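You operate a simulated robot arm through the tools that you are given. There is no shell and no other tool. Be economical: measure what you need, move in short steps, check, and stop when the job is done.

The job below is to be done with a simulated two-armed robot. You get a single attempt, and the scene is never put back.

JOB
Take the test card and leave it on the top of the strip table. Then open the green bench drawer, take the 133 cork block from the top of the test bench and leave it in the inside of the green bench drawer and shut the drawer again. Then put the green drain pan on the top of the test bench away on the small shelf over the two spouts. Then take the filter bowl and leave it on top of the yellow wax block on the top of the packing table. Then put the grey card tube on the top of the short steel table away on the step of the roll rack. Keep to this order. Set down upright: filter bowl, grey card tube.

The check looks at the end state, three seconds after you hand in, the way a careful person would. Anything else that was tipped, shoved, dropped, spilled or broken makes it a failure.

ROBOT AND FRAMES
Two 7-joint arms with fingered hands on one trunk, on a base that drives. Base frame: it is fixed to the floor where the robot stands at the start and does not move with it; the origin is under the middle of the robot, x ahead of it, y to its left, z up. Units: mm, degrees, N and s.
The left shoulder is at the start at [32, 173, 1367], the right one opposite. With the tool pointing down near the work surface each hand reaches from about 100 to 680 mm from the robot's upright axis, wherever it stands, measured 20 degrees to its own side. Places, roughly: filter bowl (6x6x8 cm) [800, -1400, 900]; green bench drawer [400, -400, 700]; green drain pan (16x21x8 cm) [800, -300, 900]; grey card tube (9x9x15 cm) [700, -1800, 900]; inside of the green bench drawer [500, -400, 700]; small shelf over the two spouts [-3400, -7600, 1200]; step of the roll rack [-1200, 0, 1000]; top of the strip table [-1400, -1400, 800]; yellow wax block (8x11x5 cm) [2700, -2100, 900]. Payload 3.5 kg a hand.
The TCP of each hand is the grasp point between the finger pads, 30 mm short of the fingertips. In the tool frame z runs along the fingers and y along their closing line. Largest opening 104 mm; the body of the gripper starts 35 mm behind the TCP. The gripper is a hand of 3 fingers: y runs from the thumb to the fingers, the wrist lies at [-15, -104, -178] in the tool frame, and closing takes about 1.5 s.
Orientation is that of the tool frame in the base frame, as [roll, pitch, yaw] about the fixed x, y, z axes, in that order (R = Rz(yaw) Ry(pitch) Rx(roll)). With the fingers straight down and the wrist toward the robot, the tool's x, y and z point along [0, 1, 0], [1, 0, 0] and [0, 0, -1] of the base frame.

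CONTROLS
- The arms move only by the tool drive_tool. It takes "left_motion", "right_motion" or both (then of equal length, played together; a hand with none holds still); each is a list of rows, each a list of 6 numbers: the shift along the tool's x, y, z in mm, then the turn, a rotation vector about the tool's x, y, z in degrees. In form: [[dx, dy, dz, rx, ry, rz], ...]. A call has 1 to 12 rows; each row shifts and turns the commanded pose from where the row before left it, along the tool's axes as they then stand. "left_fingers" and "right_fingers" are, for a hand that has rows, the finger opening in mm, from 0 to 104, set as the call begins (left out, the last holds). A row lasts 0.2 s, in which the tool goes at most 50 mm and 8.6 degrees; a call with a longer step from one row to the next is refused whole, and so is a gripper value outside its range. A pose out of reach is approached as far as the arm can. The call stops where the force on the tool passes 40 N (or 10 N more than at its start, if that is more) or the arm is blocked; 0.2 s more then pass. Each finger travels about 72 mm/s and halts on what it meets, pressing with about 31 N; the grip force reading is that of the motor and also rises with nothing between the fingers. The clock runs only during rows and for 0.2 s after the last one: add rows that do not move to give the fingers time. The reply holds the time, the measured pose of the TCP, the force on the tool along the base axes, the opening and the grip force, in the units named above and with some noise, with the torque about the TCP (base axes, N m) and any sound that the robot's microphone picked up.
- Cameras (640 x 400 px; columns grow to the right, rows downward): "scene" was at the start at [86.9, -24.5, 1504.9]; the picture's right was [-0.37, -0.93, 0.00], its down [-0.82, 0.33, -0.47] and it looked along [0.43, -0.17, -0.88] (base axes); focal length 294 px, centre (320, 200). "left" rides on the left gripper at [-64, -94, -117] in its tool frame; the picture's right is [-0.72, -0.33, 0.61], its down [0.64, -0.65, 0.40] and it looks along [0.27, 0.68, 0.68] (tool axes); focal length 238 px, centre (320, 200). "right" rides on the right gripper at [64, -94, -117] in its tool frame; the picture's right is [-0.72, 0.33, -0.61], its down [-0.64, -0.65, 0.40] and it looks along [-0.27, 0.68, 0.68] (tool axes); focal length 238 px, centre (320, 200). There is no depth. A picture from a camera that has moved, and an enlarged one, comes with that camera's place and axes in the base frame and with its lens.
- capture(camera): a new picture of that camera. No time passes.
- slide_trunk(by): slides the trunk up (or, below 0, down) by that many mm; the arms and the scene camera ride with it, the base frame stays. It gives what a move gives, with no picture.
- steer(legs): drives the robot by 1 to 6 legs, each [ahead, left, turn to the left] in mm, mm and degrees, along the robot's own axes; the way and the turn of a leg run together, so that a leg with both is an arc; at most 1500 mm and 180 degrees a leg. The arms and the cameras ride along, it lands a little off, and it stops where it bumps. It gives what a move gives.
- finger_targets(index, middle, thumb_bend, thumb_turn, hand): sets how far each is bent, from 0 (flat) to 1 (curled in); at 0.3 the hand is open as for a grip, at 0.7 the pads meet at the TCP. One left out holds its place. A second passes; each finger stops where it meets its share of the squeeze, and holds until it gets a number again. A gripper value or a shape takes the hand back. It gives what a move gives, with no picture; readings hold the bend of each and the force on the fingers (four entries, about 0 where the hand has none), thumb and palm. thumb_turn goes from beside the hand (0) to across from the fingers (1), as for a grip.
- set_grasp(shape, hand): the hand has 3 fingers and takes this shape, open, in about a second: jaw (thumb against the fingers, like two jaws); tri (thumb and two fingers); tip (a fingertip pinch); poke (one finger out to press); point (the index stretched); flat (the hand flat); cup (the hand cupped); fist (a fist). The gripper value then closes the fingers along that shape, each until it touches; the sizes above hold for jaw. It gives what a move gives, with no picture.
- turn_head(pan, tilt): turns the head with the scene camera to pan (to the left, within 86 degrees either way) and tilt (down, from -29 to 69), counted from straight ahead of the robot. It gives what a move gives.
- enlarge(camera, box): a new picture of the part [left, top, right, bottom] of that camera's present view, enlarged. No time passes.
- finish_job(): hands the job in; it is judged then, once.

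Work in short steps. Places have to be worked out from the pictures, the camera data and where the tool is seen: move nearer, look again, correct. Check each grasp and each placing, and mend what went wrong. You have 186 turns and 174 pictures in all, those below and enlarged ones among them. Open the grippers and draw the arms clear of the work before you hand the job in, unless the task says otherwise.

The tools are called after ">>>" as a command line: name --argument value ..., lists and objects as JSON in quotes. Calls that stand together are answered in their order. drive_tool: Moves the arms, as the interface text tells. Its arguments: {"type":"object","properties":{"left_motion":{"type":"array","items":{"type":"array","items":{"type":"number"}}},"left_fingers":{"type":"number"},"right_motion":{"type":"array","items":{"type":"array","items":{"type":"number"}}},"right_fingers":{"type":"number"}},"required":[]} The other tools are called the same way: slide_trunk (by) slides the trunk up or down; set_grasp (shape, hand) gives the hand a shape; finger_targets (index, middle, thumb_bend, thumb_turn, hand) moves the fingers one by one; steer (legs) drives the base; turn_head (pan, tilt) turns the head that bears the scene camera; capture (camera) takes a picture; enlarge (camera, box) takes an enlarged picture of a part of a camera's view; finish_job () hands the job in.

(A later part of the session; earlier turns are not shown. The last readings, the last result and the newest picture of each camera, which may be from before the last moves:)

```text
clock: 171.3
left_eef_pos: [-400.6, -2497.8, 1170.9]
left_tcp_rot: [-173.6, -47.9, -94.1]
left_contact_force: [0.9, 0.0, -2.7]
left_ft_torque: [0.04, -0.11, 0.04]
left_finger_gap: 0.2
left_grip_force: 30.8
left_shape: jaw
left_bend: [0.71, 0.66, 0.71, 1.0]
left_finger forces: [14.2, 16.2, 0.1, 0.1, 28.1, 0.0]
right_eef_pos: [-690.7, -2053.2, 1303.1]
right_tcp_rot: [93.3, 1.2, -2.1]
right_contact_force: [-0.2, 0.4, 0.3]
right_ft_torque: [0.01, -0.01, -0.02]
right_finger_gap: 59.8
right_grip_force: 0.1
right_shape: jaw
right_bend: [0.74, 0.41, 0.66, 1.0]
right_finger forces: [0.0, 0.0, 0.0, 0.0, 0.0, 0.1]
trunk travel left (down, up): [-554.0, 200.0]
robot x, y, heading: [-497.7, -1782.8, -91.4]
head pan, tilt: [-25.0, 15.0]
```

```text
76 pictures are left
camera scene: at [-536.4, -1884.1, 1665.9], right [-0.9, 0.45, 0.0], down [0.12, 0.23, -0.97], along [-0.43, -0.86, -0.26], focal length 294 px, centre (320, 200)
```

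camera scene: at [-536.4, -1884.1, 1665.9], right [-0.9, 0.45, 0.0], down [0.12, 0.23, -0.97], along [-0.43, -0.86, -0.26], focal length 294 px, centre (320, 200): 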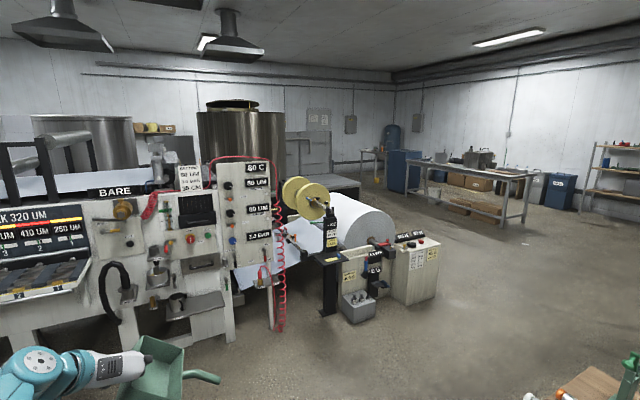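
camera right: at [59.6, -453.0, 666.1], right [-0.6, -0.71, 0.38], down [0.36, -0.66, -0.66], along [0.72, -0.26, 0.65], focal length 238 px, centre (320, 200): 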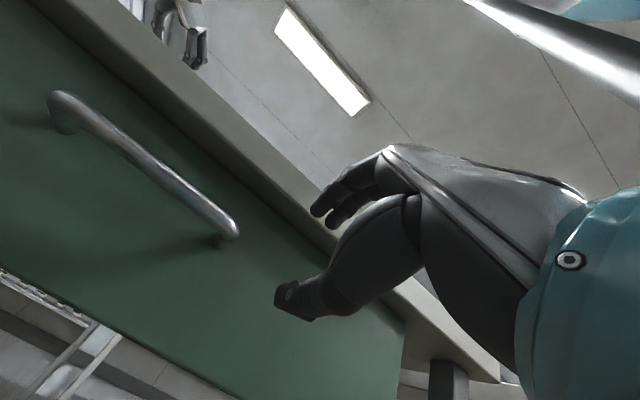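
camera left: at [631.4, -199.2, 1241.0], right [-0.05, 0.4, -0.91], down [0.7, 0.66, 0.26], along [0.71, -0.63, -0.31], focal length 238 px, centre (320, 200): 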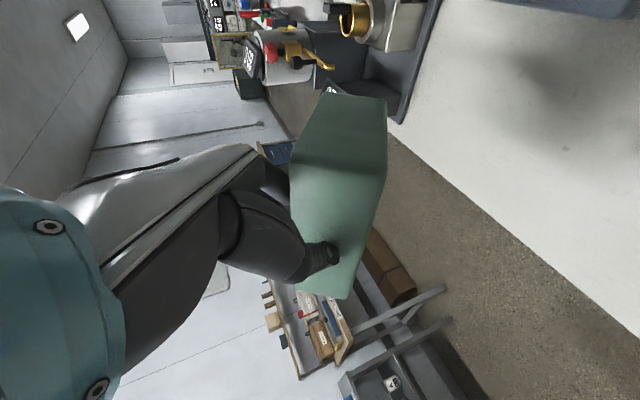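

>>> enlarge --camera "scene" --box '[260, 90, 420, 190]'

```text
4.00 times, centred on (340, 140) of scene
camera zoom: at [-536.4, -1884.1, 1665.9], right [-0.9, 0.45, 0.0], down [0.12, 0.23, -0.97], along [-0.43, -0.86, -0.26], focal length 1175 px, centre (240, 440)
```

zoom: 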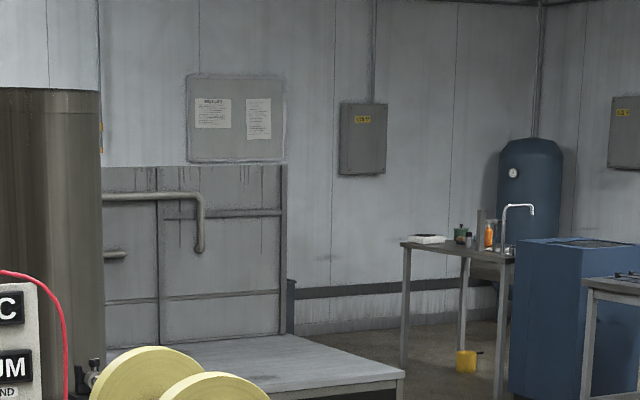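

The shelf is in the wash booth at the far end. I drive: ahead, turn to -x along the aisle at y≈-2740, then go 3 m and face -y again.

>>> steer --legs '[[950, 0, 0], [0, 0, -88.5], [1500, 0, 0], [1480, 0, 0], [0, 0, 90]]'

>>> turn_head --pan 0 --tilt 15

>>> capture --camera "scene"

```text
clock: 197.9
left_eef_pos: [-3412.0, -3420.3, 1170.5]
left_tcp_rot: [-173.6, -47.9, -93.2]
left_contact_force: [0.1, -0.7, -3.3]
left_ft_torque: [0.09, -0.15, -0.02]
left_finger_gap: 0.0
left_grip_force: 30.8
left_shape: jaw
left_bend: [0.71, 0.66, 0.71, 1.0]
left_finger forces: [12.9, 16.9, 0.0, 0.0, 27.9, 0.0]
right_eef_pos: [-3708.4, -2979.6, 1302.8]
right_tcp_rot: [93.3, 1.2, -1.5]
right_contact_force: [-0.7, 0.8, -0.1]
right_ft_torque: [-0.02, 0.01, 0.0]
right_finger_gap: 59.9
right_grip_force: 0.1
right_shape: jaw
right_bend: [0.74, 0.41, 0.66, 1.0]
right_finger forces: [0.0, 0.1, 0.0, 0.1, 0.0, 0.0]
trunk travel left (down, up): [-554.0, 200.0]
robot x, y, heading: [-3520.6, -2710.6, -90.6]
head pan, tilt: [-25.0, 15.0]
```

```text
clock: 198.8
left_eef_pos: [-3413.2, -3421.6, 1168.8]
left_tcp_rot: [-173.5, -47.9, -93.3]
left_contact_force: [0.0, -0.6, -3.0]
left_ft_torque: [0.05, -0.12, -0.02]
left_finger_gap: 0.4
left_grip_force: 30.9
left_shape: jaw
left_bend: [0.71, 0.66, 0.71, 1.0]
left_finger forces: [12.9, 17.0, 0.1, 0.0, 27.7, 0.0]
right_eef_pos: [-3708.7, -2979.3, 1302.8]
right_tcp_rot: [93.3, 1.2, -1.4]
right_contact_force: [-0.1, 0.3, -0.1]
right_ft_torque: [0.0, 0.0, 0.01]
right_finger_gap: 59.8
right_grip_force: 0.1
right_shape: jaw
right_bend: [0.74, 0.41, 0.66, 1.0]
right_finger forces: [0.0, 0.1, 0.0, 0.1, 0.0, 0.0]
trunk travel left (down, up): [-554.0, 200.0]
robot x, y, heading: [-3516.6, -2708.0, -90.6]
head pan, tilt: [0.0, 15.0]
```

```text
74 pictures are left
camera scene: at [-3517.8, -2817.9, 1666.0], right [-1.0, 0.01, 0.0], down [0.0, 0.26, -0.97], along [-0.01, -0.97, -0.26], focal length 294 px, centre (320, 200)
```

scene: 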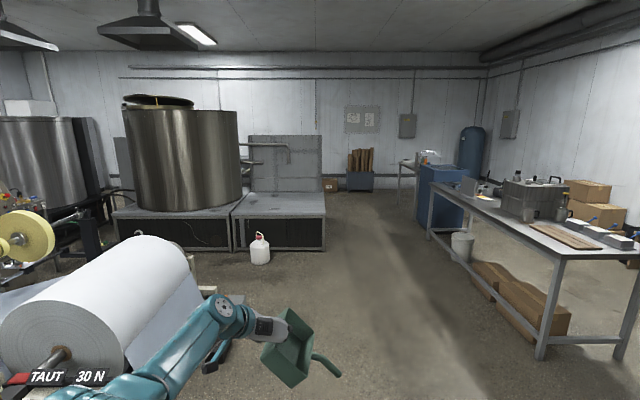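

>>> enlarge --camera "scene" --box '[220, 90, 412, 210]'

```text
3.33 times, centred on (316, 150) of scene
camera zoom: at [-3517.8, -2817.9, 1666.0], right [-1.0, 0.01, 0.0], down [0.0, 0.26, -0.97], along [-0.01, -0.97, -0.26], focal length 979 px, centre (333, 367)
```

zoom: 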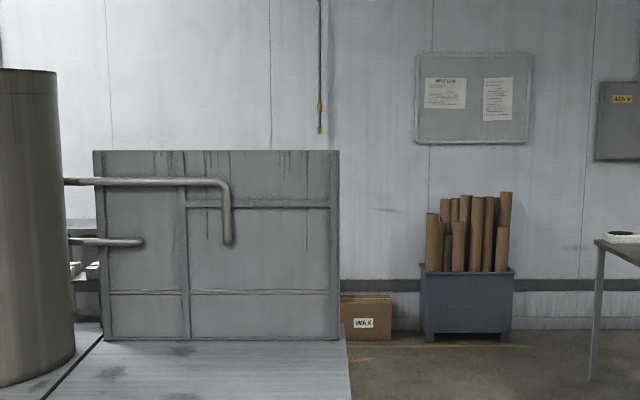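

The shelf isn't clear from here. I drive nearer along the free lane (x≈-3950) and look again.

>>> steer --legs '[[1300, -430, 0], [1400, 0, 0]]'

>>> turn_head --pan 25 --tilt 12

>>> capture --camera "scene"

```text
clock: 212.2
left_eef_pos: [-3890.1, -6132.9, 1169.9]
left_tcp_rot: [-173.7, -47.9, -94.0]
left_contact_force: [0.2, 0.1, -3.3]
left_ft_torque: [0.05, -0.12, -0.02]
left_finger_gap: 0.1
left_grip_force: 31.7
left_shape: jaw
left_bend: [0.71, 0.66, 0.71, 1.0]
left_finger forces: [12.7, 17.1, 0.1, 0.1, 27.5, 0.1]
right_eef_pos: [-4179.6, -5686.5, 1301.0]
right_tcp_rot: [93.3, 1.2, -2.0]
right_contact_force: [0.4, 0.3, -0.3]
right_ft_torque: [0.01, 0.03, 0.02]
right_finger_gap: 59.6
right_grip_force: 0.0
right_shape: jaw
right_bend: [0.74, 0.41, 0.66, 1.0]
right_finger forces: [0.1, 0.0, 0.0, 0.0, 0.0, 0.1]
trunk travel left (down, up): [-554.0, 200.0]
robot x, y, heading: [-3981.0, -5420.1, -91.5]
head pan, tilt: [0.0, 15.0]
```

```text
clock: 213.1
left_eef_pos: [-3889.2, -6133.0, 1169.5]
left_tcp_rot: [-173.5, -47.8, -94.1]
left_contact_force: [0.1, 1.1, -2.8]
left_ft_torque: [0.06, -0.14, -0.02]
left_finger_gap: 0.0
left_grip_force: 31.1
left_shape: jaw
left_bend: [0.71, 0.66, 0.71, 1.0]
left_finger forces: [12.6, 17.4, 0.0, 0.0, 27.7, 0.0]
right_eef_pos: [-4178.6, -5686.6, 1302.3]
right_tcp_rot: [93.3, 1.2, -2.0]
right_contact_force: [-0.4, 0.0, 0.3]
right_ft_torque: [0.0, -0.01, -0.02]
right_finger_gap: 59.6
right_grip_force: 0.0
right_shape: jaw
right_bend: [0.74, 0.41, 0.66, 1.0]
right_finger forces: [0.0, 0.1, 0.0, 0.1, 0.0, 0.1]
trunk travel left (down, up): [-554.0, 200.0]
robot x, y, heading: [-3986.5, -5417.9, -91.6]
head pan, tilt: [25.0, 12.0]
```

```text
72 pictures are left
camera scene: at [-3946.9, -5521.0, 1670.8], right [-0.92, -0.4, 0.0], down [-0.08, 0.19, -0.98], along [0.39, -0.9, -0.21], focal length 294 px, centre (320, 200)
```

scene: 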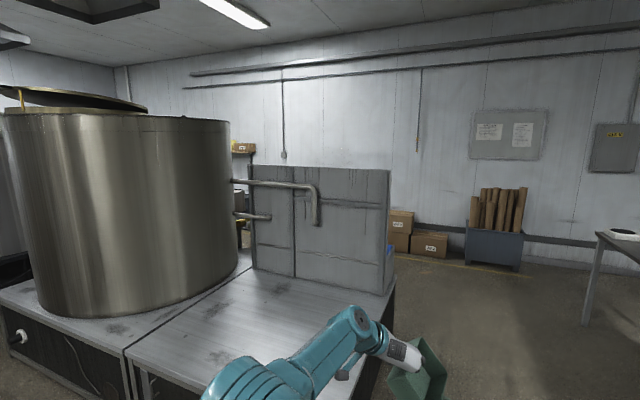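

The screen panel hides the area behind; the shelf is likely on its far side. I drive past it and look left.

>>> steer --legs '[[1400, -250, 0], [1350, 0, 0]]'

>>> turn_head --pan 86 --tilt 20

>>> capture --camera "scene"

```text
clock: 226.6
left_eef_pos: [-4141.5, -8879.4, 1168.5]
left_tcp_rot: [-173.6, -47.9, -92.8]
left_contact_force: [0.1, 0.7, -2.5]
left_ft_torque: [0.08, -0.1, 0.03]
left_finger_gap: 0.0
left_grip_force: 31.3
left_shape: jaw
left_bend: [0.71, 0.66, 0.71, 1.0]
left_finger forces: [12.3, 17.6, 0.0, 0.0, 27.4, 0.0]
right_eef_pos: [-4442.9, -8439.9, 1302.9]
right_tcp_rot: [93.3, 1.2, -0.8]
right_contact_force: [0.7, 0.3, 0.0]
right_ft_torque: [0.01, 0.0, 0.01]
right_finger_gap: 60.1
right_grip_force: 0.0
right_shape: jaw
right_bend: [0.74, 0.41, 0.66, 1.0]
right_finger forces: [0.0, 0.0, 0.1, 0.0, 0.0, 0.0]
trunk travel left (down, up): [-554.0, 200.0]
robot x, y, heading: [-4250.6, -8166.3, -90.1]
head pan, tilt: [25.0, 12.0]
```

```text
clock: 227.9
left_eef_pos: [-4141.0, -8878.9, 1170.3]
left_tcp_rot: [-173.6, -47.9, -92.8]
left_contact_force: [-1.8, 0.8, -3.7]
left_ft_torque: [0.05, -0.11, 0.02]
left_finger_gap: 0.0
left_grip_force: 30.6
left_shape: jaw
left_bend: [0.71, 0.66, 0.71, 1.0]
left_finger forces: [12.1, 17.8, 0.0, 0.0, 27.3, 0.0]
right_eef_pos: [-4442.1, -8441.2, 1302.5]
right_tcp_rot: [93.2, 1.2, -0.7]
right_contact_force: [0.1, -0.8, -0.1]
right_ft_torque: [0.01, 0.0, 0.0]
right_finger_gap: 59.9
right_grip_force: 0.0
right_shape: jaw
right_bend: [0.74, 0.41, 0.66, 1.0]
right_finger forces: [0.0, 0.0, 0.1, 0.1, 0.0, 0.0]
trunk travel left (down, up): [-554.0, 200.0]
robot x, y, heading: [-4252.1, -8166.2, -90.0]
head pan, tilt: [85.9, 20.0]
```

```text
71 pictures are left
camera scene: at [-4159.9, -8190.5, 1657.8], right [-0.07, -1.0, 0.0], down [-0.34, 0.02, -0.94], along [0.94, -0.07, -0.34], focal length 294 px, centre (320, 200)
```

scene: 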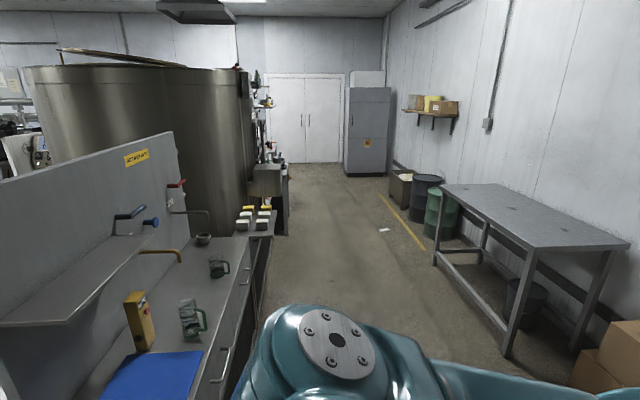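

Found it: the shelf is on the back of the panel above the red/blue taps. Zoom in.

>>> enlarge --camera "scene" --box '[0, 130, 320, 330]'

```text
2.00 times, centred on (160, 230) of scene
camera zoom: at [-4159.9, -8190.5, 1657.8], right [-0.07, -1.0, 0.0], down [-0.34, 0.02, -0.94], along [0.94, -0.07, -0.34], focal length 587 px, centre (640, 140)
```

zoom: 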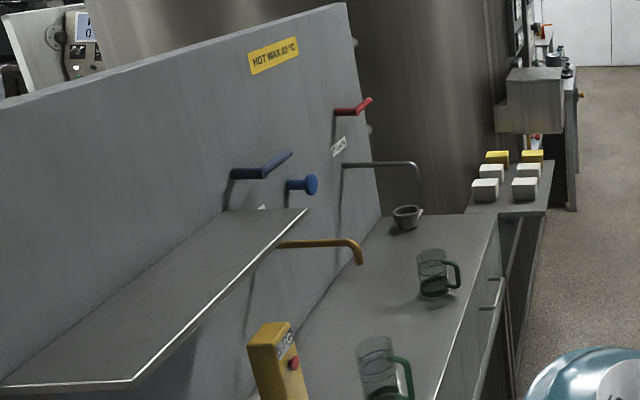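

The shelf: x -3620…-3205, y -7687…-7545, z≈1200. I back off clear of the panel, turn to face +y and line up in front of it.

>>> steer --legs '[[480, 0, 0], [0, 0, 90], [0, 0, 90], [0, -860, 0]]'

>>> turn_head --pan 0 --tilt 25

>>> capture --camera "scene"

```text
clock: 242.5
left_eef_pos: [-3497.7, -7948.5, 1169.0]
left_tcp_rot: [-173.4, -48.0, 86.2]
left_contact_force: [-0.1, -0.5, -2.1]
left_ft_torque: [-0.05, 0.11, -0.03]
left_finger_gap: 0.0
left_grip_force: 31.1
left_shape: jaw
left_bend: [0.71, 0.66, 0.71, 1.0]
left_finger forces: [11.5, 18.0, 0.0, 0.0, 27.0, 0.0]
right_eef_pos: [-3204.4, -8391.3, 1302.3]
right_tcp_rot: [93.3, 1.2, 178.4]
right_contact_force: [-0.8, -0.7, 0.3]
right_ft_torque: [0.0, 0.02, 0.0]
right_finger_gap: 59.7
right_grip_force: 0.1
right_shape: jaw
right_bend: [0.74, 0.41, 0.66, 1.0]
right_finger forces: [0.0, 0.1, 0.0, 0.0, 0.0, 0.0]
trunk travel left (down, up): [-554.0, 200.0]
robot x, y, heading: [-3398.4, -8662.9, 88.9]
head pan, tilt: [85.9, 20.0]
```

```text
clock: 244.1
left_eef_pos: [-3497.5, -7949.2, 1168.7]
left_tcp_rot: [-173.5, -47.9, 86.2]
left_contact_force: [-0.1, 0.9, -2.9]
left_ft_torque: [-0.06, 0.11, -0.03]
left_finger_gap: 0.1
left_grip_force: 31.1
left_shape: jaw
left_bend: [0.71, 0.66, 0.71, 1.0]
left_finger forces: [11.3, 18.1, 0.1, 0.1, 26.9, 0.0]
right_eef_pos: [-3203.8, -8392.0, 1302.5]
right_tcp_rot: [93.3, 1.2, 178.3]
right_contact_force: [0.0, 0.2, 0.3]
right_ft_torque: [0.01, 0.0, 0.0]
right_finger_gap: 59.7
right_grip_force: 0.0
right_shape: jaw
right_bend: [0.74, 0.41, 0.66, 1.0]
right_finger forces: [0.0, 0.1, 0.0, 0.0, 0.1, 0.0]
trunk travel left (down, up): [-554.0, 200.0]
robot x, y, heading: [-3395.2, -8660.7, 88.8]
head pan, tilt: [0.0, 25.0]
```

```text
69 pictures are left
camera scene: at [-3393.9, -8554.5, 1649.7], right [1.0, -0.02, 0.0], down [-0.01, -0.42, -0.91], along [0.02, 0.91, -0.42], focal length 294 px, centre (320, 200)
```

scene: 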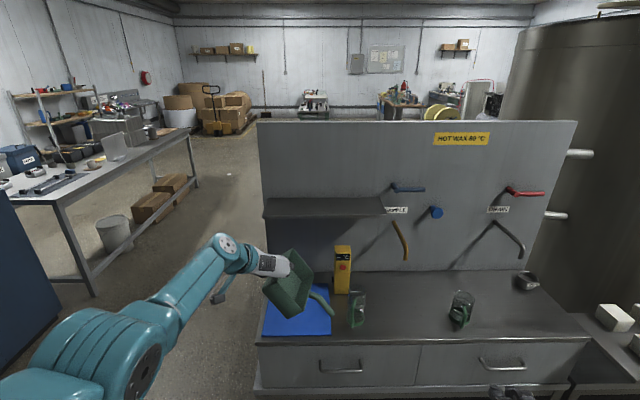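

The pan has sagged in the grip. I raise the trunk and take a zoomed look to correct its tilt.

>>> slide_trunk --by 170

>>> turn_head --pan 5 --tilt 25

>>> enlarge --camera "scene" --box '[180, 120, 420, 270]'

>>> capture --camera "left"

```text
clock: 246.1
left_eef_pos: [-3497.5, -7950.7, 1343.3]
left_tcp_rot: [-173.7, -48.2, 86.3]
left_contact_force: [-0.6, -0.8, -2.1]
left_ft_torque: [-0.02, 0.11, 0.02]
left_finger_gap: 0.1
left_grip_force: 31.2
left_shape: jaw
left_bend: [0.71, 0.66, 0.71, 1.0]
left_finger forces: [11.3, 18.2, 0.1, 0.0, 26.9, 0.0]
right_eef_pos: [-3204.1, -8391.7, 1471.9]
right_tcp_rot: [93.4, 1.2, 178.5]
right_contact_force: [-0.8, -0.1, -0.1]
right_ft_torque: [-0.01, -0.01, 0.01]
right_finger_gap: 59.8
right_grip_force: 0.0
right_shape: jaw
right_bend: [0.74, 0.41, 0.66, 1.0]
right_finger forces: [0.0, 0.0, 0.0, 0.0, 0.1, 0.0]
trunk travel left (down, up): [-724.0, 30.0]
robot x, y, heading: [-3398.8, -8657.7, 89.0]
head pan, tilt: [0.0, 25.0]
```

```text
clock: 246.7
left_eef_pos: [-3497.3, -7950.8, 1343.8]
left_tcp_rot: [-173.5, -48.2, 86.2]
left_contact_force: [-0.2, -0.2, -2.6]
left_ft_torque: [-0.04, 0.09, -0.01]
left_finger_gap: 0.0
left_grip_force: 31.3
left_shape: jaw
left_bend: [0.71, 0.66, 0.71, 1.0]
left_finger forces: [11.2, 18.1, 0.1, 0.0, 26.9, 0.1]
right_eef_pos: [-3203.6, -8391.2, 1473.9]
right_tcp_rot: [93.3, 1.2, 178.3]
right_contact_force: [0.5, -1.0, -1.0]
right_ft_torque: [-0.01, 0.02, 0.01]
right_finger_gap: 59.9
right_grip_force: 0.0
right_shape: jaw
right_bend: [0.74, 0.41, 0.66, 1.0]
right_finger forces: [0.1, 0.0, 0.0, 0.1, 0.0, 0.1]
trunk travel left (down, up): [-724.0, 30.0]
robot x, y, heading: [-3397.7, -8662.9, 89.2]
head pan, tilt: [5.0, 25.0]
```

```text
2.67 times, centred on (300, 195) of scene
camera zoom: at [-3401.9, -8559.8, 1819.8], right [1.0, 0.07, 0.0], down [0.03, -0.42, -0.91], along [-0.06, 0.9, -0.42], focal length 783 px, centre (373, 213)
```

zoom: 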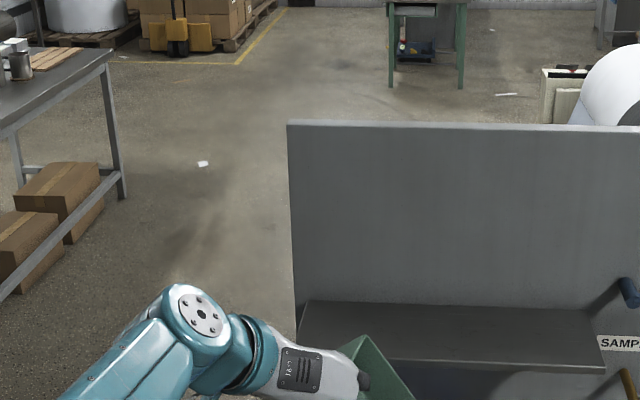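

```text
67 pictures are left
camera left: at [-3585.9, -8081.8, 1382.0], right [-0.4, -0.03, -0.92], down [-0.65, 0.72, 0.26], along [0.65, 0.7, -0.3], focal length 238 px, centre (320, 200)
```

left: 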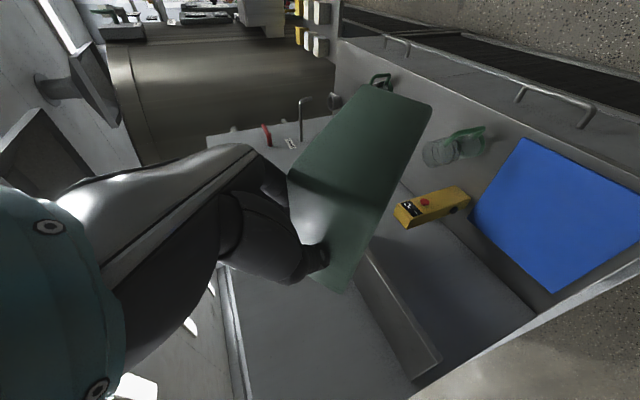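

The pan pitched ~17° nearer-end-down about the grip axis. I rotate the hand -17° about its y axis to level it.

>>> drive_tool --left_motion '[[0, 0, 0, 0, -5.7, 0], [0, 0, 0, 0, -5.7, 0], [0, 0, 0, 0, -5.6, 0], [0, 0, 0, 0, 0, 0]]'

>>> turn_head --pan 5 --tilt 38

>>> capture --camera "scene"

>>> capture --camera "left"

```text
clock: 247.7
left_eef_pos: [-3489.0, -7987.9, 1341.6]
left_tcp_rot: [-174.9, -31.3, 88.4]
left_contact_force: [-0.8, -0.4, -2.1]
left_ft_torque: [-0.03, 0.16, -0.01]
left_finger_gap: 0.0
left_grip_force: 30.8
left_shape: jaw
left_bend: [0.71, 0.66, 0.71, 1.0]
left_finger forces: [11.9, 17.1, 0.0, 0.0, 26.8, 0.0]
left hand out of reach, approached as far as the arm can: row 1, 2, 3
right_eef_pos: [-3204.1, -8392.7, 1473.9]
right_tcp_rot: [93.2, 1.1, 178.3]
right_contact_force: [0.3, 0.0, 0.4]
right_ft_torque: [-0.01, 0.03, 0.03]
right_finger_gap: 59.8
right_grip_force: 0.1
right_shape: jaw
right_bend: [0.74, 0.41, 0.66, 1.0]
right_finger forces: [0.0, 0.0, 0.0, 0.0, 0.0, 0.0]
trunk travel left (down, up): [-724.0, 30.0]
robot x, y, heading: [-3398.7, -8662.5, 88.9]
head pan, tilt: [5.0, 25.0]
```

```text
clock: 248.5
left_eef_pos: [-3488.1, -7988.7, 1341.4]
left_tcp_rot: [-174.9, -31.3, 88.3]
left_contact_force: [-0.7, -0.4, -4.1]
left_ft_torque: [0.02, 0.12, 0.0]
left_finger_gap: 0.0
left_grip_force: 30.9
left_shape: jaw
left_bend: [0.71, 0.66, 0.71, 1.0]
left_finger forces: [12.2, 16.9, 0.0, 0.1, 26.8, 0.0]
right_eef_pos: [-3204.2, -8391.5, 1472.4]
right_tcp_rot: [93.3, 1.2, 178.3]
right_contact_force: [0.5, -0.2, 0.8]
right_ft_torque: [0.03, 0.01, 0.04]
right_finger_gap: 59.6
right_grip_force: 0.1
right_shape: jaw
right_bend: [0.74, 0.41, 0.66, 1.0]
right_finger forces: [0.1, 0.1, 0.1, 0.0, 0.0, 0.0]
trunk travel left (down, up): [-724.0, 30.0]
robot x, y, heading: [-3397.1, -8657.3, 89.1]
head pan, tilt: [5.0, 38.0]
```

```text
66 pictures are left
camera scene: at [-3401.6, -8565.7, 1799.5], right [1.0, 0.07, 0.0], down [0.04, -0.61, -0.79], along [-0.06, 0.79, -0.62], focal length 294 px, centre (320, 200)
```

scene: 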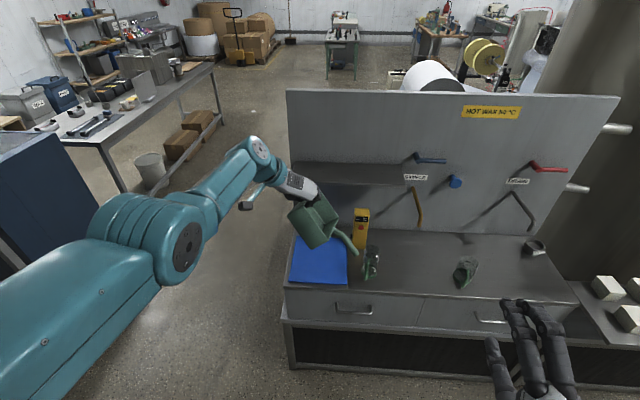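

```text
65 pictures are left
camera left: at [-3575.5, -8105.0, 1416.4], right [-0.39, -0.3, -0.87], down [-0.67, 0.75, 0.04], along [0.64, 0.59, -0.49], focal length 238 px, centre (320, 200)
```

left: 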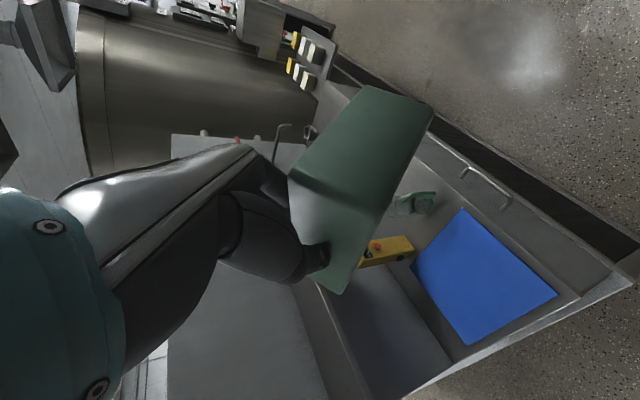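

>>> enlarge --camera "scene" --box '[240, 130, 400, 230]'

```text
4.00 times, centred on (320, 180) of scene
camera zoom: at [-3401.6, -8565.7, 1799.5], right [1.0, 0.07, 0.0], down [0.04, -0.61, -0.79], along [-0.06, 0.79, -0.62], focal length 1175 px, centre (320, 280)
```

zoom: 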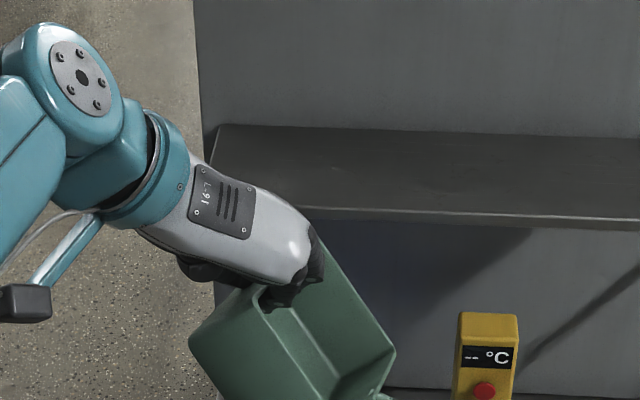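

>>> turn_head --pan 10 --tilt 42

>>> enlarge --camera "scene" --box '[280, 120, 440, 220]'

```text
clock: 249.1
left_eef_pos: [-3488.8, -7987.9, 1342.1]
left_tcp_rot: [-174.9, -31.2, 88.5]
left_contact_force: [0.8, -0.2, -2.5]
left_ft_torque: [0.02, 0.15, 0.0]
left_finger_gap: 0.0
left_grip_force: 30.8
left_shape: jaw
left_bend: [0.71, 0.66, 0.71, 1.0]
left_finger forces: [12.2, 16.9, 0.0, 0.0, 26.8, 0.0]
right_eef_pos: [-3204.1, -8392.1, 1472.5]
right_tcp_rot: [93.3, 1.2, 178.2]
right_contact_force: [-1.2, -0.8, -0.3]
right_ft_torque: [0.01, 0.0, 0.0]
right_finger_gap: 59.8
right_grip_force: 0.0
right_shape: jaw
right_bend: [0.74, 0.41, 0.66, 1.0]
right_finger forces: [0.0, 0.0, 0.1, 0.1, 0.0, 0.0]
trunk travel left (down, up): [-724.0, 30.0]
robot x, y, heading: [-3397.0, -8661.2, 89.1]
head pan, tilt: [10.0, 42.0]
```

```text
4.00 times, centred on (360, 170) of scene
camera zoom: at [-3408.6, -8569.2, 1793.6], right [0.99, 0.16, 0.0], down [0.1, -0.66, -0.74], along [-0.12, 0.73, -0.67], focal length 1175 px, centre (160, 320)
```

zoom: 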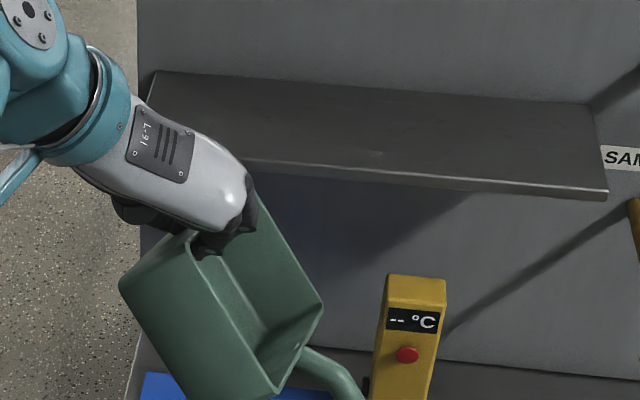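

The pan is hanging rolled ~55° (right side and handle low) because it hinges in the pinch. Lowering it onto the shelf handle-first will swing it level again. First I restore the hand pitch and lift it well above the shelf.

>>> drive_tool --left_motion '[[0, 0, 0, 0, 6, 0], [0, 0, 0, 0, 6, 0], [0, 0, 0, 0, 5, 0], [24, -2, -24, 0, 0, 0], [24, -2, -24, 0, 0, 0], [0, 0, 0, 0, 0, 0]]'

>>> slide_trunk --by 28

>>> capture --camera "scene"

```text
clock: 250.5
left_eef_pos: [-3487.9, -7991.7, 1410.0]
left_tcp_rot: [-173.5, -48.2, 86.2]
left_contact_force: [0.7, 0.5, -2.9]
left_ft_torque: [-0.06, 0.12, -0.02]
left_finger_gap: 0.0
left_grip_force: 31.4
left_shape: jaw
left_bend: [0.72, 0.66, 0.71, 1.0]
left_finger forces: [10.8, 18.3, 0.0, 0.1, 26.6, 0.0]
right_eef_pos: [-3204.9, -8392.2, 1472.3]
right_tcp_rot: [93.4, 1.2, 178.1]
right_contact_force: [-1.4, 0.4, -0.7]
right_ft_torque: [-0.02, 0.0, -0.01]
right_finger_gap: 59.6
right_grip_force: 0.0
right_shape: jaw
right_bend: [0.74, 0.41, 0.66, 1.0]
right_finger forces: [0.0, 0.0, 0.0, 0.0, 0.0, 0.0]
trunk travel left (down, up): [-724.0, 30.0]
robot x, y, heading: [-3393.2, -8657.7, 89.1]
head pan, tilt: [10.0, 42.0]
```

```text
clock: 251.2
left_eef_pos: [-3487.5, -7993.9, 1438.5]
left_tcp_rot: [-173.4, -48.3, 86.2]
left_contact_force: [0.1, 0.1, -2.6]
left_ft_torque: [-0.04, 0.08, -0.03]
left_finger_gap: 0.3
left_grip_force: 31.4
left_shape: jaw
left_bend: [0.72, 0.66, 0.71, 1.0]
left_finger forces: [10.7, 18.3, 0.1, 0.0, 26.4, 0.0]
right_eef_pos: [-3203.8, -8392.2, 1499.7]
right_tcp_rot: [93.4, 1.2, 178.4]
right_contact_force: [0.0, -0.6, -0.5]
right_ft_torque: [-0.02, -0.03, 0.0]
right_finger_gap: 60.1
right_grip_force: 0.0
right_shape: jaw
right_bend: [0.74, 0.41, 0.66, 1.0]
right_finger forces: [0.0, 0.0, 0.1, 0.0, 0.0, 0.0]
trunk travel left (down, up): [-752.0, 2.0]
robot x, y, heading: [-3397.4, -8660.6, 89.0]
head pan, tilt: [10.0, 42.0]
```

```text
62 pictures are left
camera scene: at [-3408.6, -8569.6, 1821.5], right [0.99, 0.16, 0.0], down [0.1, -0.66, -0.74], along [-0.12, 0.73, -0.67], focal length 294 px, centre (320, 200)
```

scene: 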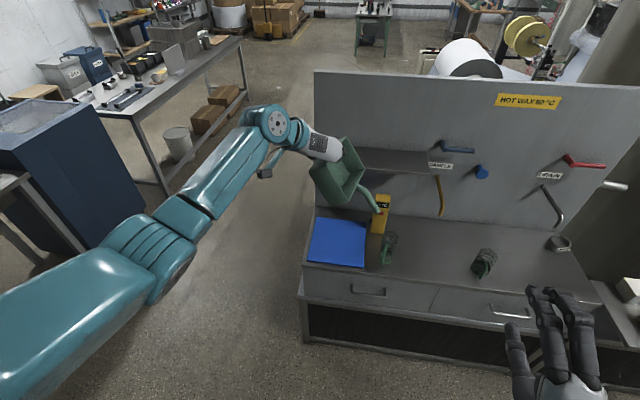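

>>> steer --legs '[[300, 0, 0]]'

>>> turn_head --pan 5 --tilt 45

>>> enlarge --camera "scene" --box '[200, 60, 440, 210]'

>>> capture --camera "left"

```text
clock: 253.3
left_eef_pos: [-3482.8, -7696.9, 1437.8]
left_tcp_rot: [-173.6, -48.2, 86.2]
left_contact_force: [0.7, 0.2, -2.4]
left_ft_torque: [-0.05, 0.11, -0.02]
left_finger_gap: 0.0
left_grip_force: 31.0
left_shape: jaw
left_bend: [0.72, 0.66, 0.71, 1.0]
left_finger forces: [10.6, 18.4, 0.1, 0.0, 26.5, 0.0]
right_eef_pos: [-3199.1, -8099.0, 1500.7]
right_tcp_rot: [93.3, 1.2, 178.2]
right_contact_force: [-0.4, 0.1, 0.8]
right_ft_torque: [0.01, 0.01, 0.05]
right_finger_gap: 59.7
right_grip_force: 0.1
right_shape: jaw
right_bend: [0.74, 0.41, 0.66, 1.0]
right_finger forces: [0.0, 0.1, 0.0, 0.0, 0.1, 0.0]
trunk travel left (down, up): [-752.0, 2.0]
robot x, y, heading: [-3392.7, -8365.0, 89.0]
head pan, tilt: [10.0, 42.0]
```

```text
clock: 253.9
left_eef_pos: [-3481.0, -7695.8, 1437.9]
left_tcp_rot: [-173.3, -48.2, 86.1]
left_contact_force: [0.7, 0.2, -3.0]
left_ft_torque: [-0.03, 0.09, 0.01]
left_finger_gap: 0.1
left_grip_force: 31.0
left_shape: jaw
left_bend: [0.72, 0.66, 0.71, 1.0]
left_finger forces: [10.7, 18.4, 0.1, 0.1, 26.4, 0.0]
right_eef_pos: [-3197.4, -8095.6, 1501.1]
right_tcp_rot: [93.3, 1.2, 178.4]
right_contact_force: [0.7, -0.6, -0.9]
right_ft_torque: [0.01, -0.04, 0.01]
right_finger_gap: 60.1
right_grip_force: 0.0
right_shape: jaw
right_bend: [0.74, 0.41, 0.66, 1.0]
right_finger forces: [0.0, 0.1, 0.0, 0.0, 0.0, 0.0]
trunk travel left (down, up): [-752.0, 2.0]
robot x, y, heading: [-3392.4, -8366.9, 89.0]
head pan, tilt: [5.0, 45.0]
```

```text
2.67 times, centred on (320, 135) of scene
camera zoom: at [-3395.9, -8274.2, 1817.2], right [1.0, 0.07, 0.0], down [0.05, -0.71, -0.71], along [-0.05, 0.7, -0.71], focal length 783 px, centre (320, 373)
```

zoom: 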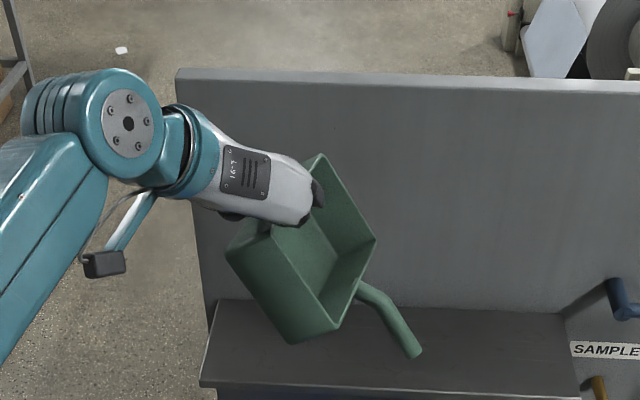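

```text
60 pictures are left
camera left: at [-3570.8, -7826.8, 1475.1], right [-0.4, -0.03, -0.92], down [-0.65, 0.72, 0.26], along [0.65, 0.7, -0.3], focal length 238 px, centre (320, 200)
```

left: 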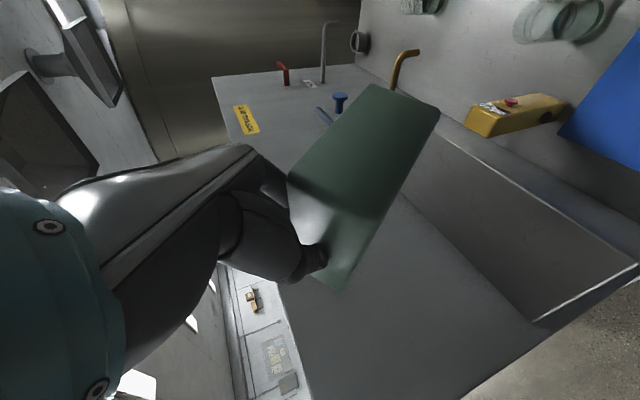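

Shelf spans x≈-3567…-3155 here. Shift ahead 38 and lower by trunk 75 mm.

>>> steer --legs '[[38, 0, 0]]'

>>> slide_trunk --by -75

>>> turn_head --pan 0 --tilt 45

>>> enlarge --camera "scene" --box '[160, 60, 400, 210]'

```text
clock: 254.8
left_eef_pos: [-3480.8, -7665.5, 1441.8]
left_tcp_rot: [-173.5, -48.5, 86.1]
left_contact_force: [-0.4, -1.2, -3.1]
left_ft_torque: [-0.04, 0.12, -0.02]
left_finger_gap: 0.0
left_grip_force: 31.0
left_shape: jaw
left_bend: [0.72, 0.66, 0.71, 1.0]
left_finger forces: [10.4, 18.6, 0.0, 0.2, 26.5, 0.1]
right_eef_pos: [-3198.5, -8064.7, 1503.6]
right_tcp_rot: [93.0, 1.2, 178.1]
right_contact_force: [-0.2, -0.3, 1.2]
right_ft_torque: [-0.03, 0.03, 0.02]
right_finger_gap: 60.3
right_grip_force: 0.0
right_shape: jaw
right_bend: [0.74, 0.41, 0.66, 1.0]
right_finger forces: [0.1, 0.1, 0.1, 0.1, 0.0, 0.0]
trunk travel left (down, up): [-752.0, 2.0]
robot x, y, heading: [-3394.6, -8327.0, 89.1]
head pan, tilt: [5.0, 45.0]
```

```text
clock: 255.9
left_eef_pos: [-3480.6, -7660.4, 1362.4]
left_tcp_rot: [-173.6, -48.3, 86.2]
left_contact_force: [-0.3, 0.5, -2.4]
left_ft_torque: [-0.04, 0.09, 0.01]
left_finger_gap: 0.0
left_grip_force: 31.4
left_shape: jaw
left_bend: [0.72, 0.66, 0.71, 1.0]
left_finger forces: [10.5, 18.5, 0.0, 0.0, 26.4, 0.0]
right_eef_pos: [-3198.1, -8060.5, 1425.8]
right_tcp_rot: [93.3, 1.2, 178.1]
right_contact_force: [0.4, 0.0, 0.0]
right_ft_torque: [-0.04, 0.0, 0.0]
right_finger_gap: 59.6
right_grip_force: 0.1
right_shape: jaw
right_bend: [0.74, 0.41, 0.66, 1.0]
right_finger forces: [0.1, 0.1, 0.1, 0.0, 0.1, 0.1]
trunk travel left (down, up): [-677.0, 77.0]
robot x, y, heading: [-3393.3, -8329.5, 89.3]
head pan, tilt: [5.0, 45.0]
```

```text
clock: 256.6
left_eef_pos: [-3480.8, -7659.1, 1362.9]
left_tcp_rot: [-173.4, -48.1, 86.1]
left_contact_force: [-0.4, -0.8, -3.5]
left_ft_torque: [0.0, 0.09, 0.03]
left_finger_gap: 0.0
left_grip_force: 30.8
left_shape: jaw
left_bend: [0.72, 0.66, 0.71, 1.0]
left_finger forces: [10.7, 18.3, 0.0, 0.0, 26.4, 0.0]
right_eef_pos: [-3196.9, -8058.2, 1424.9]
right_tcp_rot: [93.4, 1.2, 178.3]
right_contact_force: [0.2, -1.0, 0.7]
right_ft_torque: [-0.02, 0.01, -0.03]
right_finger_gap: 59.8
right_grip_force: 0.0
right_shape: jaw
right_bend: [0.74, 0.41, 0.66, 1.0]
right_finger forces: [0.1, 0.1, 0.1, 0.0, 0.0, 0.0]
trunk travel left (down, up): [-677.0, 77.0]
robot x, y, heading: [-3392.9, -8329.4, 89.4]
head pan, tilt: [0.0, 45.0]
```

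```text
2.67 times, centred on (280, 135) of scene
camera zoom: at [-3388.1, -8236.6, 1742.3], right [1.0, -0.02, 0.0], down [-0.01, -0.71, -0.71], along [0.01, 0.71, -0.71], focal length 783 px, centre (427, 373)
```

zoom: 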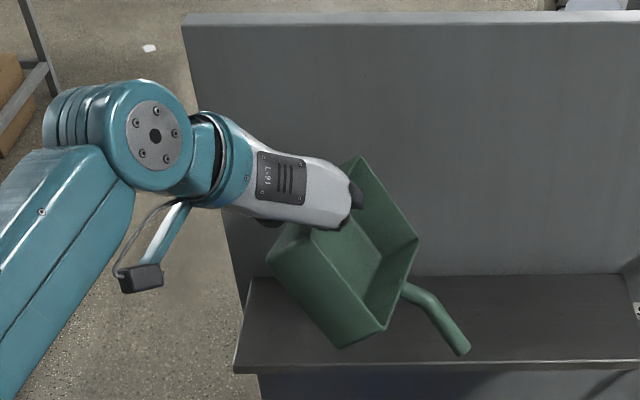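

The handle now hangs nearly over the shelf surface. Moving the hand diagonally left-and-down while the handle tip rests on the shelf will swing the pan level. First shift right 90 mm to leave room.

>>> slide_trunk --by 20

>>> steer --legs '[[0, -90, 0]]'

>>> slide_trunk --by -25

>>> enlarge --camera "scene" --box '[160, 60, 400, 210]'

```text
clock: 257.3
left_eef_pos: [-3480.5, -7659.1, 1382.8]
left_tcp_rot: [-173.5, -48.2, 86.2]
left_contact_force: [0.5, 0.6, -3.1]
left_ft_torque: [-0.05, 0.13, 0.0]
left_finger_gap: 0.0
left_grip_force: 30.7
left_shape: jaw
left_bend: [0.72, 0.66, 0.71, 1.0]
left_finger forces: [10.7, 18.3, 0.0, 0.0, 26.4, 0.0]
right_eef_pos: [-3198.5, -8059.1, 1446.5]
right_tcp_rot: [93.3, 1.2, 178.1]
right_contact_force: [0.5, 0.0, 0.5]
right_ft_torque: [-0.06, -0.01, 0.0]
right_finger_gap: 59.9
right_grip_force: 0.2
right_shape: jaw
right_bend: [0.74, 0.41, 0.66, 1.0]
right_finger forces: [0.0, 0.0, 0.0, 0.0, 0.0, 0.0]
trunk travel left (down, up): [-697.0, 57.0]
robot x, y, heading: [-3388.4, -8326.9, 88.8]
head pan, tilt: [0.0, 45.0]
```

```text
clock: 258.4
left_eef_pos: [-3395.1, -7660.8, 1383.1]
left_tcp_rot: [-173.5, -48.3, 86.3]
left_contact_force: [-0.2, 0.0, -3.5]
left_ft_torque: [-0.04, 0.12, 0.01]
left_finger_gap: 0.2
left_grip_force: 31.1
left_shape: jaw
left_bend: [0.72, 0.66, 0.71, 1.0]
left_finger forces: [10.4, 18.5, 0.1, 0.1, 26.5, 0.0]
right_eef_pos: [-3110.8, -8060.4, 1446.4]
right_tcp_rot: [93.4, 1.2, 178.4]
right_contact_force: [0.2, -0.5, 0.6]
right_ft_torque: [-0.03, -0.05, -0.01]
right_finger_gap: 59.7
right_grip_force: 0.0
right_shape: jaw
right_bend: [0.74, 0.41, 0.66, 1.0]
right_finger forces: [0.0, 0.0, 0.1, 0.0, 0.0, 0.1]
trunk travel left (down, up): [-697.0, 57.0]
robot x, y, heading: [-3304.0, -8328.8, 89.2]
head pan, tilt: [0.0, 45.0]
```

```text
clock: 259.1
left_eef_pos: [-3393.1, -7660.8, 1357.6]
left_tcp_rot: [-173.4, -48.2, 86.1]
left_contact_force: [0.0, -0.1, -2.4]
left_ft_torque: [-0.03, 0.1, 0.02]
left_finger_gap: 0.0
left_grip_force: 30.8
left_shape: jaw
left_bend: [0.72, 0.66, 0.71, 1.0]
left_finger forces: [10.4, 18.6, 0.0, 0.1, 26.2, 0.0]
right_eef_pos: [-3110.1, -8061.9, 1421.5]
right_tcp_rot: [93.3, 1.1, 178.4]
right_contact_force: [0.2, 0.0, -0.1]
right_ft_torque: [-0.02, -0.02, 0.04]
right_finger_gap: 60.1
right_grip_force: 0.1
right_shape: jaw
right_bend: [0.74, 0.41, 0.66, 1.0]
right_finger forces: [0.0, 0.0, 0.1, 0.0, 0.0, 0.0]
trunk travel left (down, up): [-672.0, 82.0]
robot x, y, heading: [-3304.0, -8327.1, 88.9]
head pan, tilt: [0.0, 45.0]
```

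```text
2.67 times, centred on (280, 135) of scene
camera zoom: at [-3298.8, -8238.6, 1737.3], right [1.0, -0.02, 0.0], down [-0.01, -0.71, -0.71], along [0.01, 0.71, -0.71], focal length 783 px, centre (427, 373)
```

zoom: 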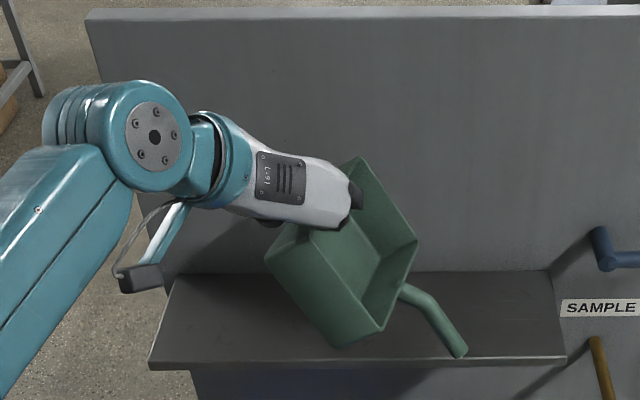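

Start the diagonal swing: four small rows, then look.

>>> drive_tool --left_motion '[[-9.4, -9.1, 8.6, 0, 0, 0], [-9.4, -9.1, 8.6, 0, 0, 0], [-9.4, -9.1, 8.6, 0, 0, 0], [-9.4, -9.1, 8.6, 0, 0, 0]]'

>>> enlarge --camera "scene" --box '[160, 60, 400, 210]'

```text
clock: 260.1
left_eef_pos: [-3435.0, -7662.0, 1310.1]
left_tcp_rot: [-173.4, -48.2, 86.3]
left_contact_force: [0.4, -0.3, -3.4]
left_ft_torque: [-0.03, 0.07, 0.0]
left_finger_gap: 0.2
left_grip_force: 31.1
left_shape: jaw
left_bend: [0.72, 0.66, 0.71, 1.0]
left_finger forces: [10.7, 18.2, 0.0, 0.0, 26.4, 0.0]
right_eef_pos: [-3111.7, -8060.0, 1420.3]
right_tcp_rot: [93.5, 1.2, 178.4]
right_contact_force: [0.1, 0.0, -0.4]
right_ft_torque: [0.03, 0.04, -0.01]
right_finger_gap: 60.0
right_grip_force: 0.0
right_shape: jaw
right_bend: [0.74, 0.41, 0.66, 1.0]
right_finger forces: [0.0, 0.0, 0.0, 0.0, 0.0, 0.0]
trunk travel left (down, up): [-672.0, 82.0]
robot x, y, heading: [-3301.6, -8327.9, 88.9]
head pan, tilt: [0.0, 45.0]
```

```text
2.67 times, centred on (280, 135) of scene
camera zoom: at [-3300.8, -8238.3, 1737.3], right [1.0, -0.02, 0.0], down [-0.01, -0.71, -0.71], along [0.01, 0.71, -0.71], focal length 783 px, centre (427, 373)
```

zoom: 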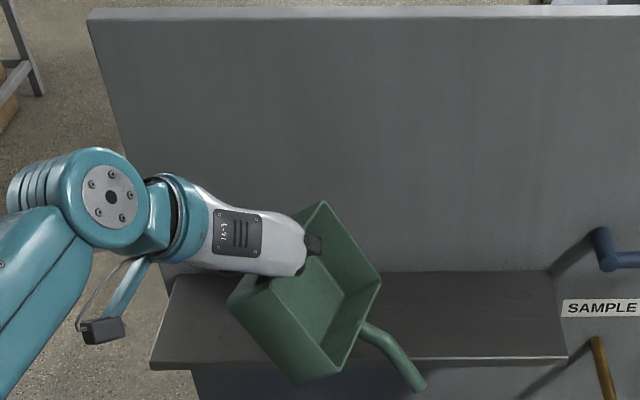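

The handle passed in front of the shelf edge because the pan is yawed ~18° clockwise. I back up the motion, yaw the hand +18°, and move 20 mm forward.

>>> drive_tool --left_motion '[[9.4, 9.1, -8.6, 0, 0, 0], [9.4, 9.1, -8.6, 0, 0, 0], [9.4, 9.1, -8.6, 0, 0, 0], [9.4, 9.1, -8.6, 0, 0, 0], [14.9, -1.5, -13.3, 0, 0, 0], [0, 0, 0, 4.5, -0.45, -4], [0, 0, 0, 4.5, -0.45, -4], [0, 0, 0, 4.5, -0.45, -4], [0, 0, 0, 0, 0, 0]]'

>>> steer --legs '[[20, 0, 0]]'

>>> enlarge --camera "scene" --box '[160, 60, 400, 210]'

```text
clock: 262.1
left_eef_pos: [-3394.1, -7661.0, 1376.5]
left_tcp_rot: [-173.6, -48.1, 104.5]
left_contact_force: [0.1, -0.4, -2.8]
left_ft_torque: [-0.08, 0.08, 0.02]
left_finger_gap: 0.0
left_grip_force: 30.5
left_shape: jaw
left_bend: [0.72, 0.66, 0.71, 1.0]
left_finger forces: [10.3, 18.6, 0.0, 0.1, 26.2, 0.0]
right_eef_pos: [-3111.2, -8060.6, 1421.1]
right_tcp_rot: [93.4, 1.2, 178.3]
right_contact_force: [0.4, 0.2, -0.1]
right_ft_torque: [-0.02, 0.03, -0.03]
right_finger_gap: 59.6
right_grip_force: 0.1
right_shape: jaw
right_bend: [0.74, 0.41, 0.66, 1.0]
right_finger forces: [0.0, 0.0, 0.0, 0.0, 0.0, 0.0]
trunk travel left (down, up): [-672.0, 82.0]
robot x, y, heading: [-3302.0, -8330.7, 89.2]
head pan, tilt: [0.0, 45.0]
```

```text
clock: 262.9
left_eef_pos: [-3393.9, -7645.9, 1379.1]
left_tcp_rot: [-173.4, -48.4, 104.4]
left_contact_force: [0.5, -0.7, -3.4]
left_ft_torque: [-0.05, 0.06, -0.04]
left_finger_gap: 0.0
left_grip_force: 31.0
left_shape: jaw
left_bend: [0.72, 0.66, 0.71, 1.0]
left_finger forces: [10.2, 18.7, 0.0, 0.0, 26.3, 0.1]
right_eef_pos: [-3111.1, -8045.3, 1421.4]
right_tcp_rot: [93.2, 1.2, 178.3]
right_contact_force: [0.3, -0.6, 0.6]
right_ft_torque: [-0.06, 0.04, 0.03]
right_finger_gap: 59.8
right_grip_force: 0.1
right_shape: jaw
right_bend: [0.74, 0.41, 0.66, 1.0]
right_finger forces: [0.1, 0.0, 0.0, 0.0, 0.1, 0.0]
trunk travel left (down, up): [-672.0, 82.0]
robot x, y, heading: [-3304.6, -8307.8, 89.1]
head pan, tilt: [0.0, 45.0]
```

```text
2.67 times, centred on (280, 135) of scene
camera zoom: at [-3300.2, -8224.1, 1737.6], right [1.0, -0.02, 0.0], down [-0.01, -0.7, -0.71], along [0.01, 0.71, -0.71], focal length 783 px, centre (427, 373)
```

zoom: 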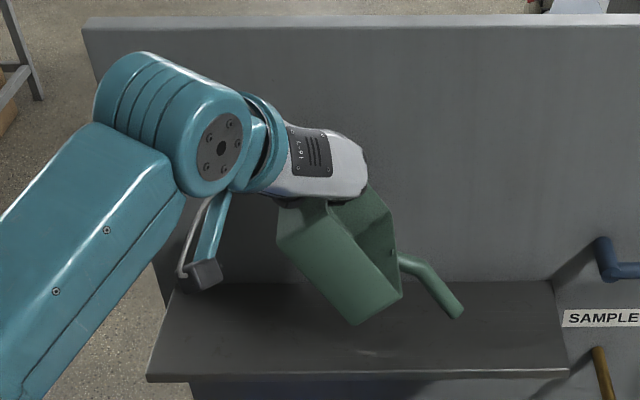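

Handle now points along the shelf. Repeat the diagonal swing with re-computed axes.

>>> drive_tool --left_motion '[[-7.3, -8.5, 10.9, 0, 0, 0], [-7.3, -8.5, 10.9, 0, 0, 0], [-7.3, -8.5, 10.9, 0, 0, 0], [-7.3, -8.5, 10.9, 0, 0, 0]]'

>>> enlarge --camera "scene" --box '[160, 60, 400, 210]'

```text
clock: 263.9
left_eef_pos: [-3433.7, -7643.3, 1329.5]
left_tcp_rot: [-173.6, -48.3, 104.5]
left_contact_force: [-0.7, 0.5, -2.4]
left_ft_torque: [-0.03, 0.01, 0.02]
left_finger_gap: 0.0
left_grip_force: 30.2
left_shape: jaw
left_bend: [0.72, 0.67, 0.71, 1.0]
left_finger forces: [11.5, 16.5, 0.1, 0.1, 26.3, 0.1]
right_eef_pos: [-3112.0, -8042.2, 1421.2]
right_tcp_rot: [93.2, 1.2, 178.3]
right_contact_force: [-0.7, -0.6, -0.7]
right_ft_torque: [0.02, 0.0, -0.01]
right_finger_gap: 59.6
right_grip_force: 0.0
right_shape: jaw
right_bend: [0.74, 0.41, 0.66, 1.0]
right_finger forces: [0.1, 0.0, 0.0, 0.0, 0.0, 0.0]
trunk travel left (down, up): [-672.0, 82.0]
robot x, y, heading: [-3301.4, -8310.8, 89.1]
head pan, tilt: [0.0, 45.0]
```

```text
2.67 times, centred on (280, 135) of scene
camera zoom: at [-3300.8, -8220.2, 1737.3], right [1.0, -0.02, 0.0], down [-0.01, -0.71, -0.71], along [0.01, 0.71, -0.71], focal length 783 px, centre (427, 373)
```

zoom: 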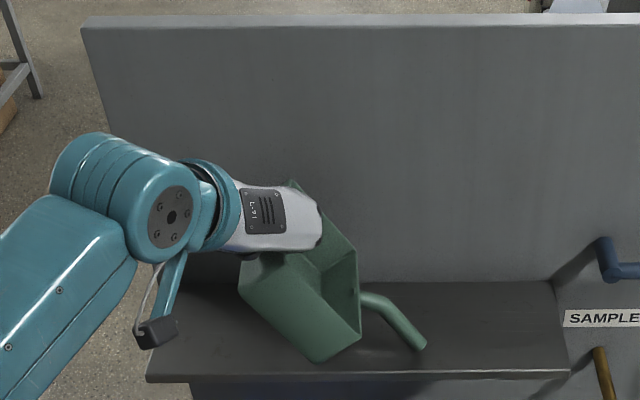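

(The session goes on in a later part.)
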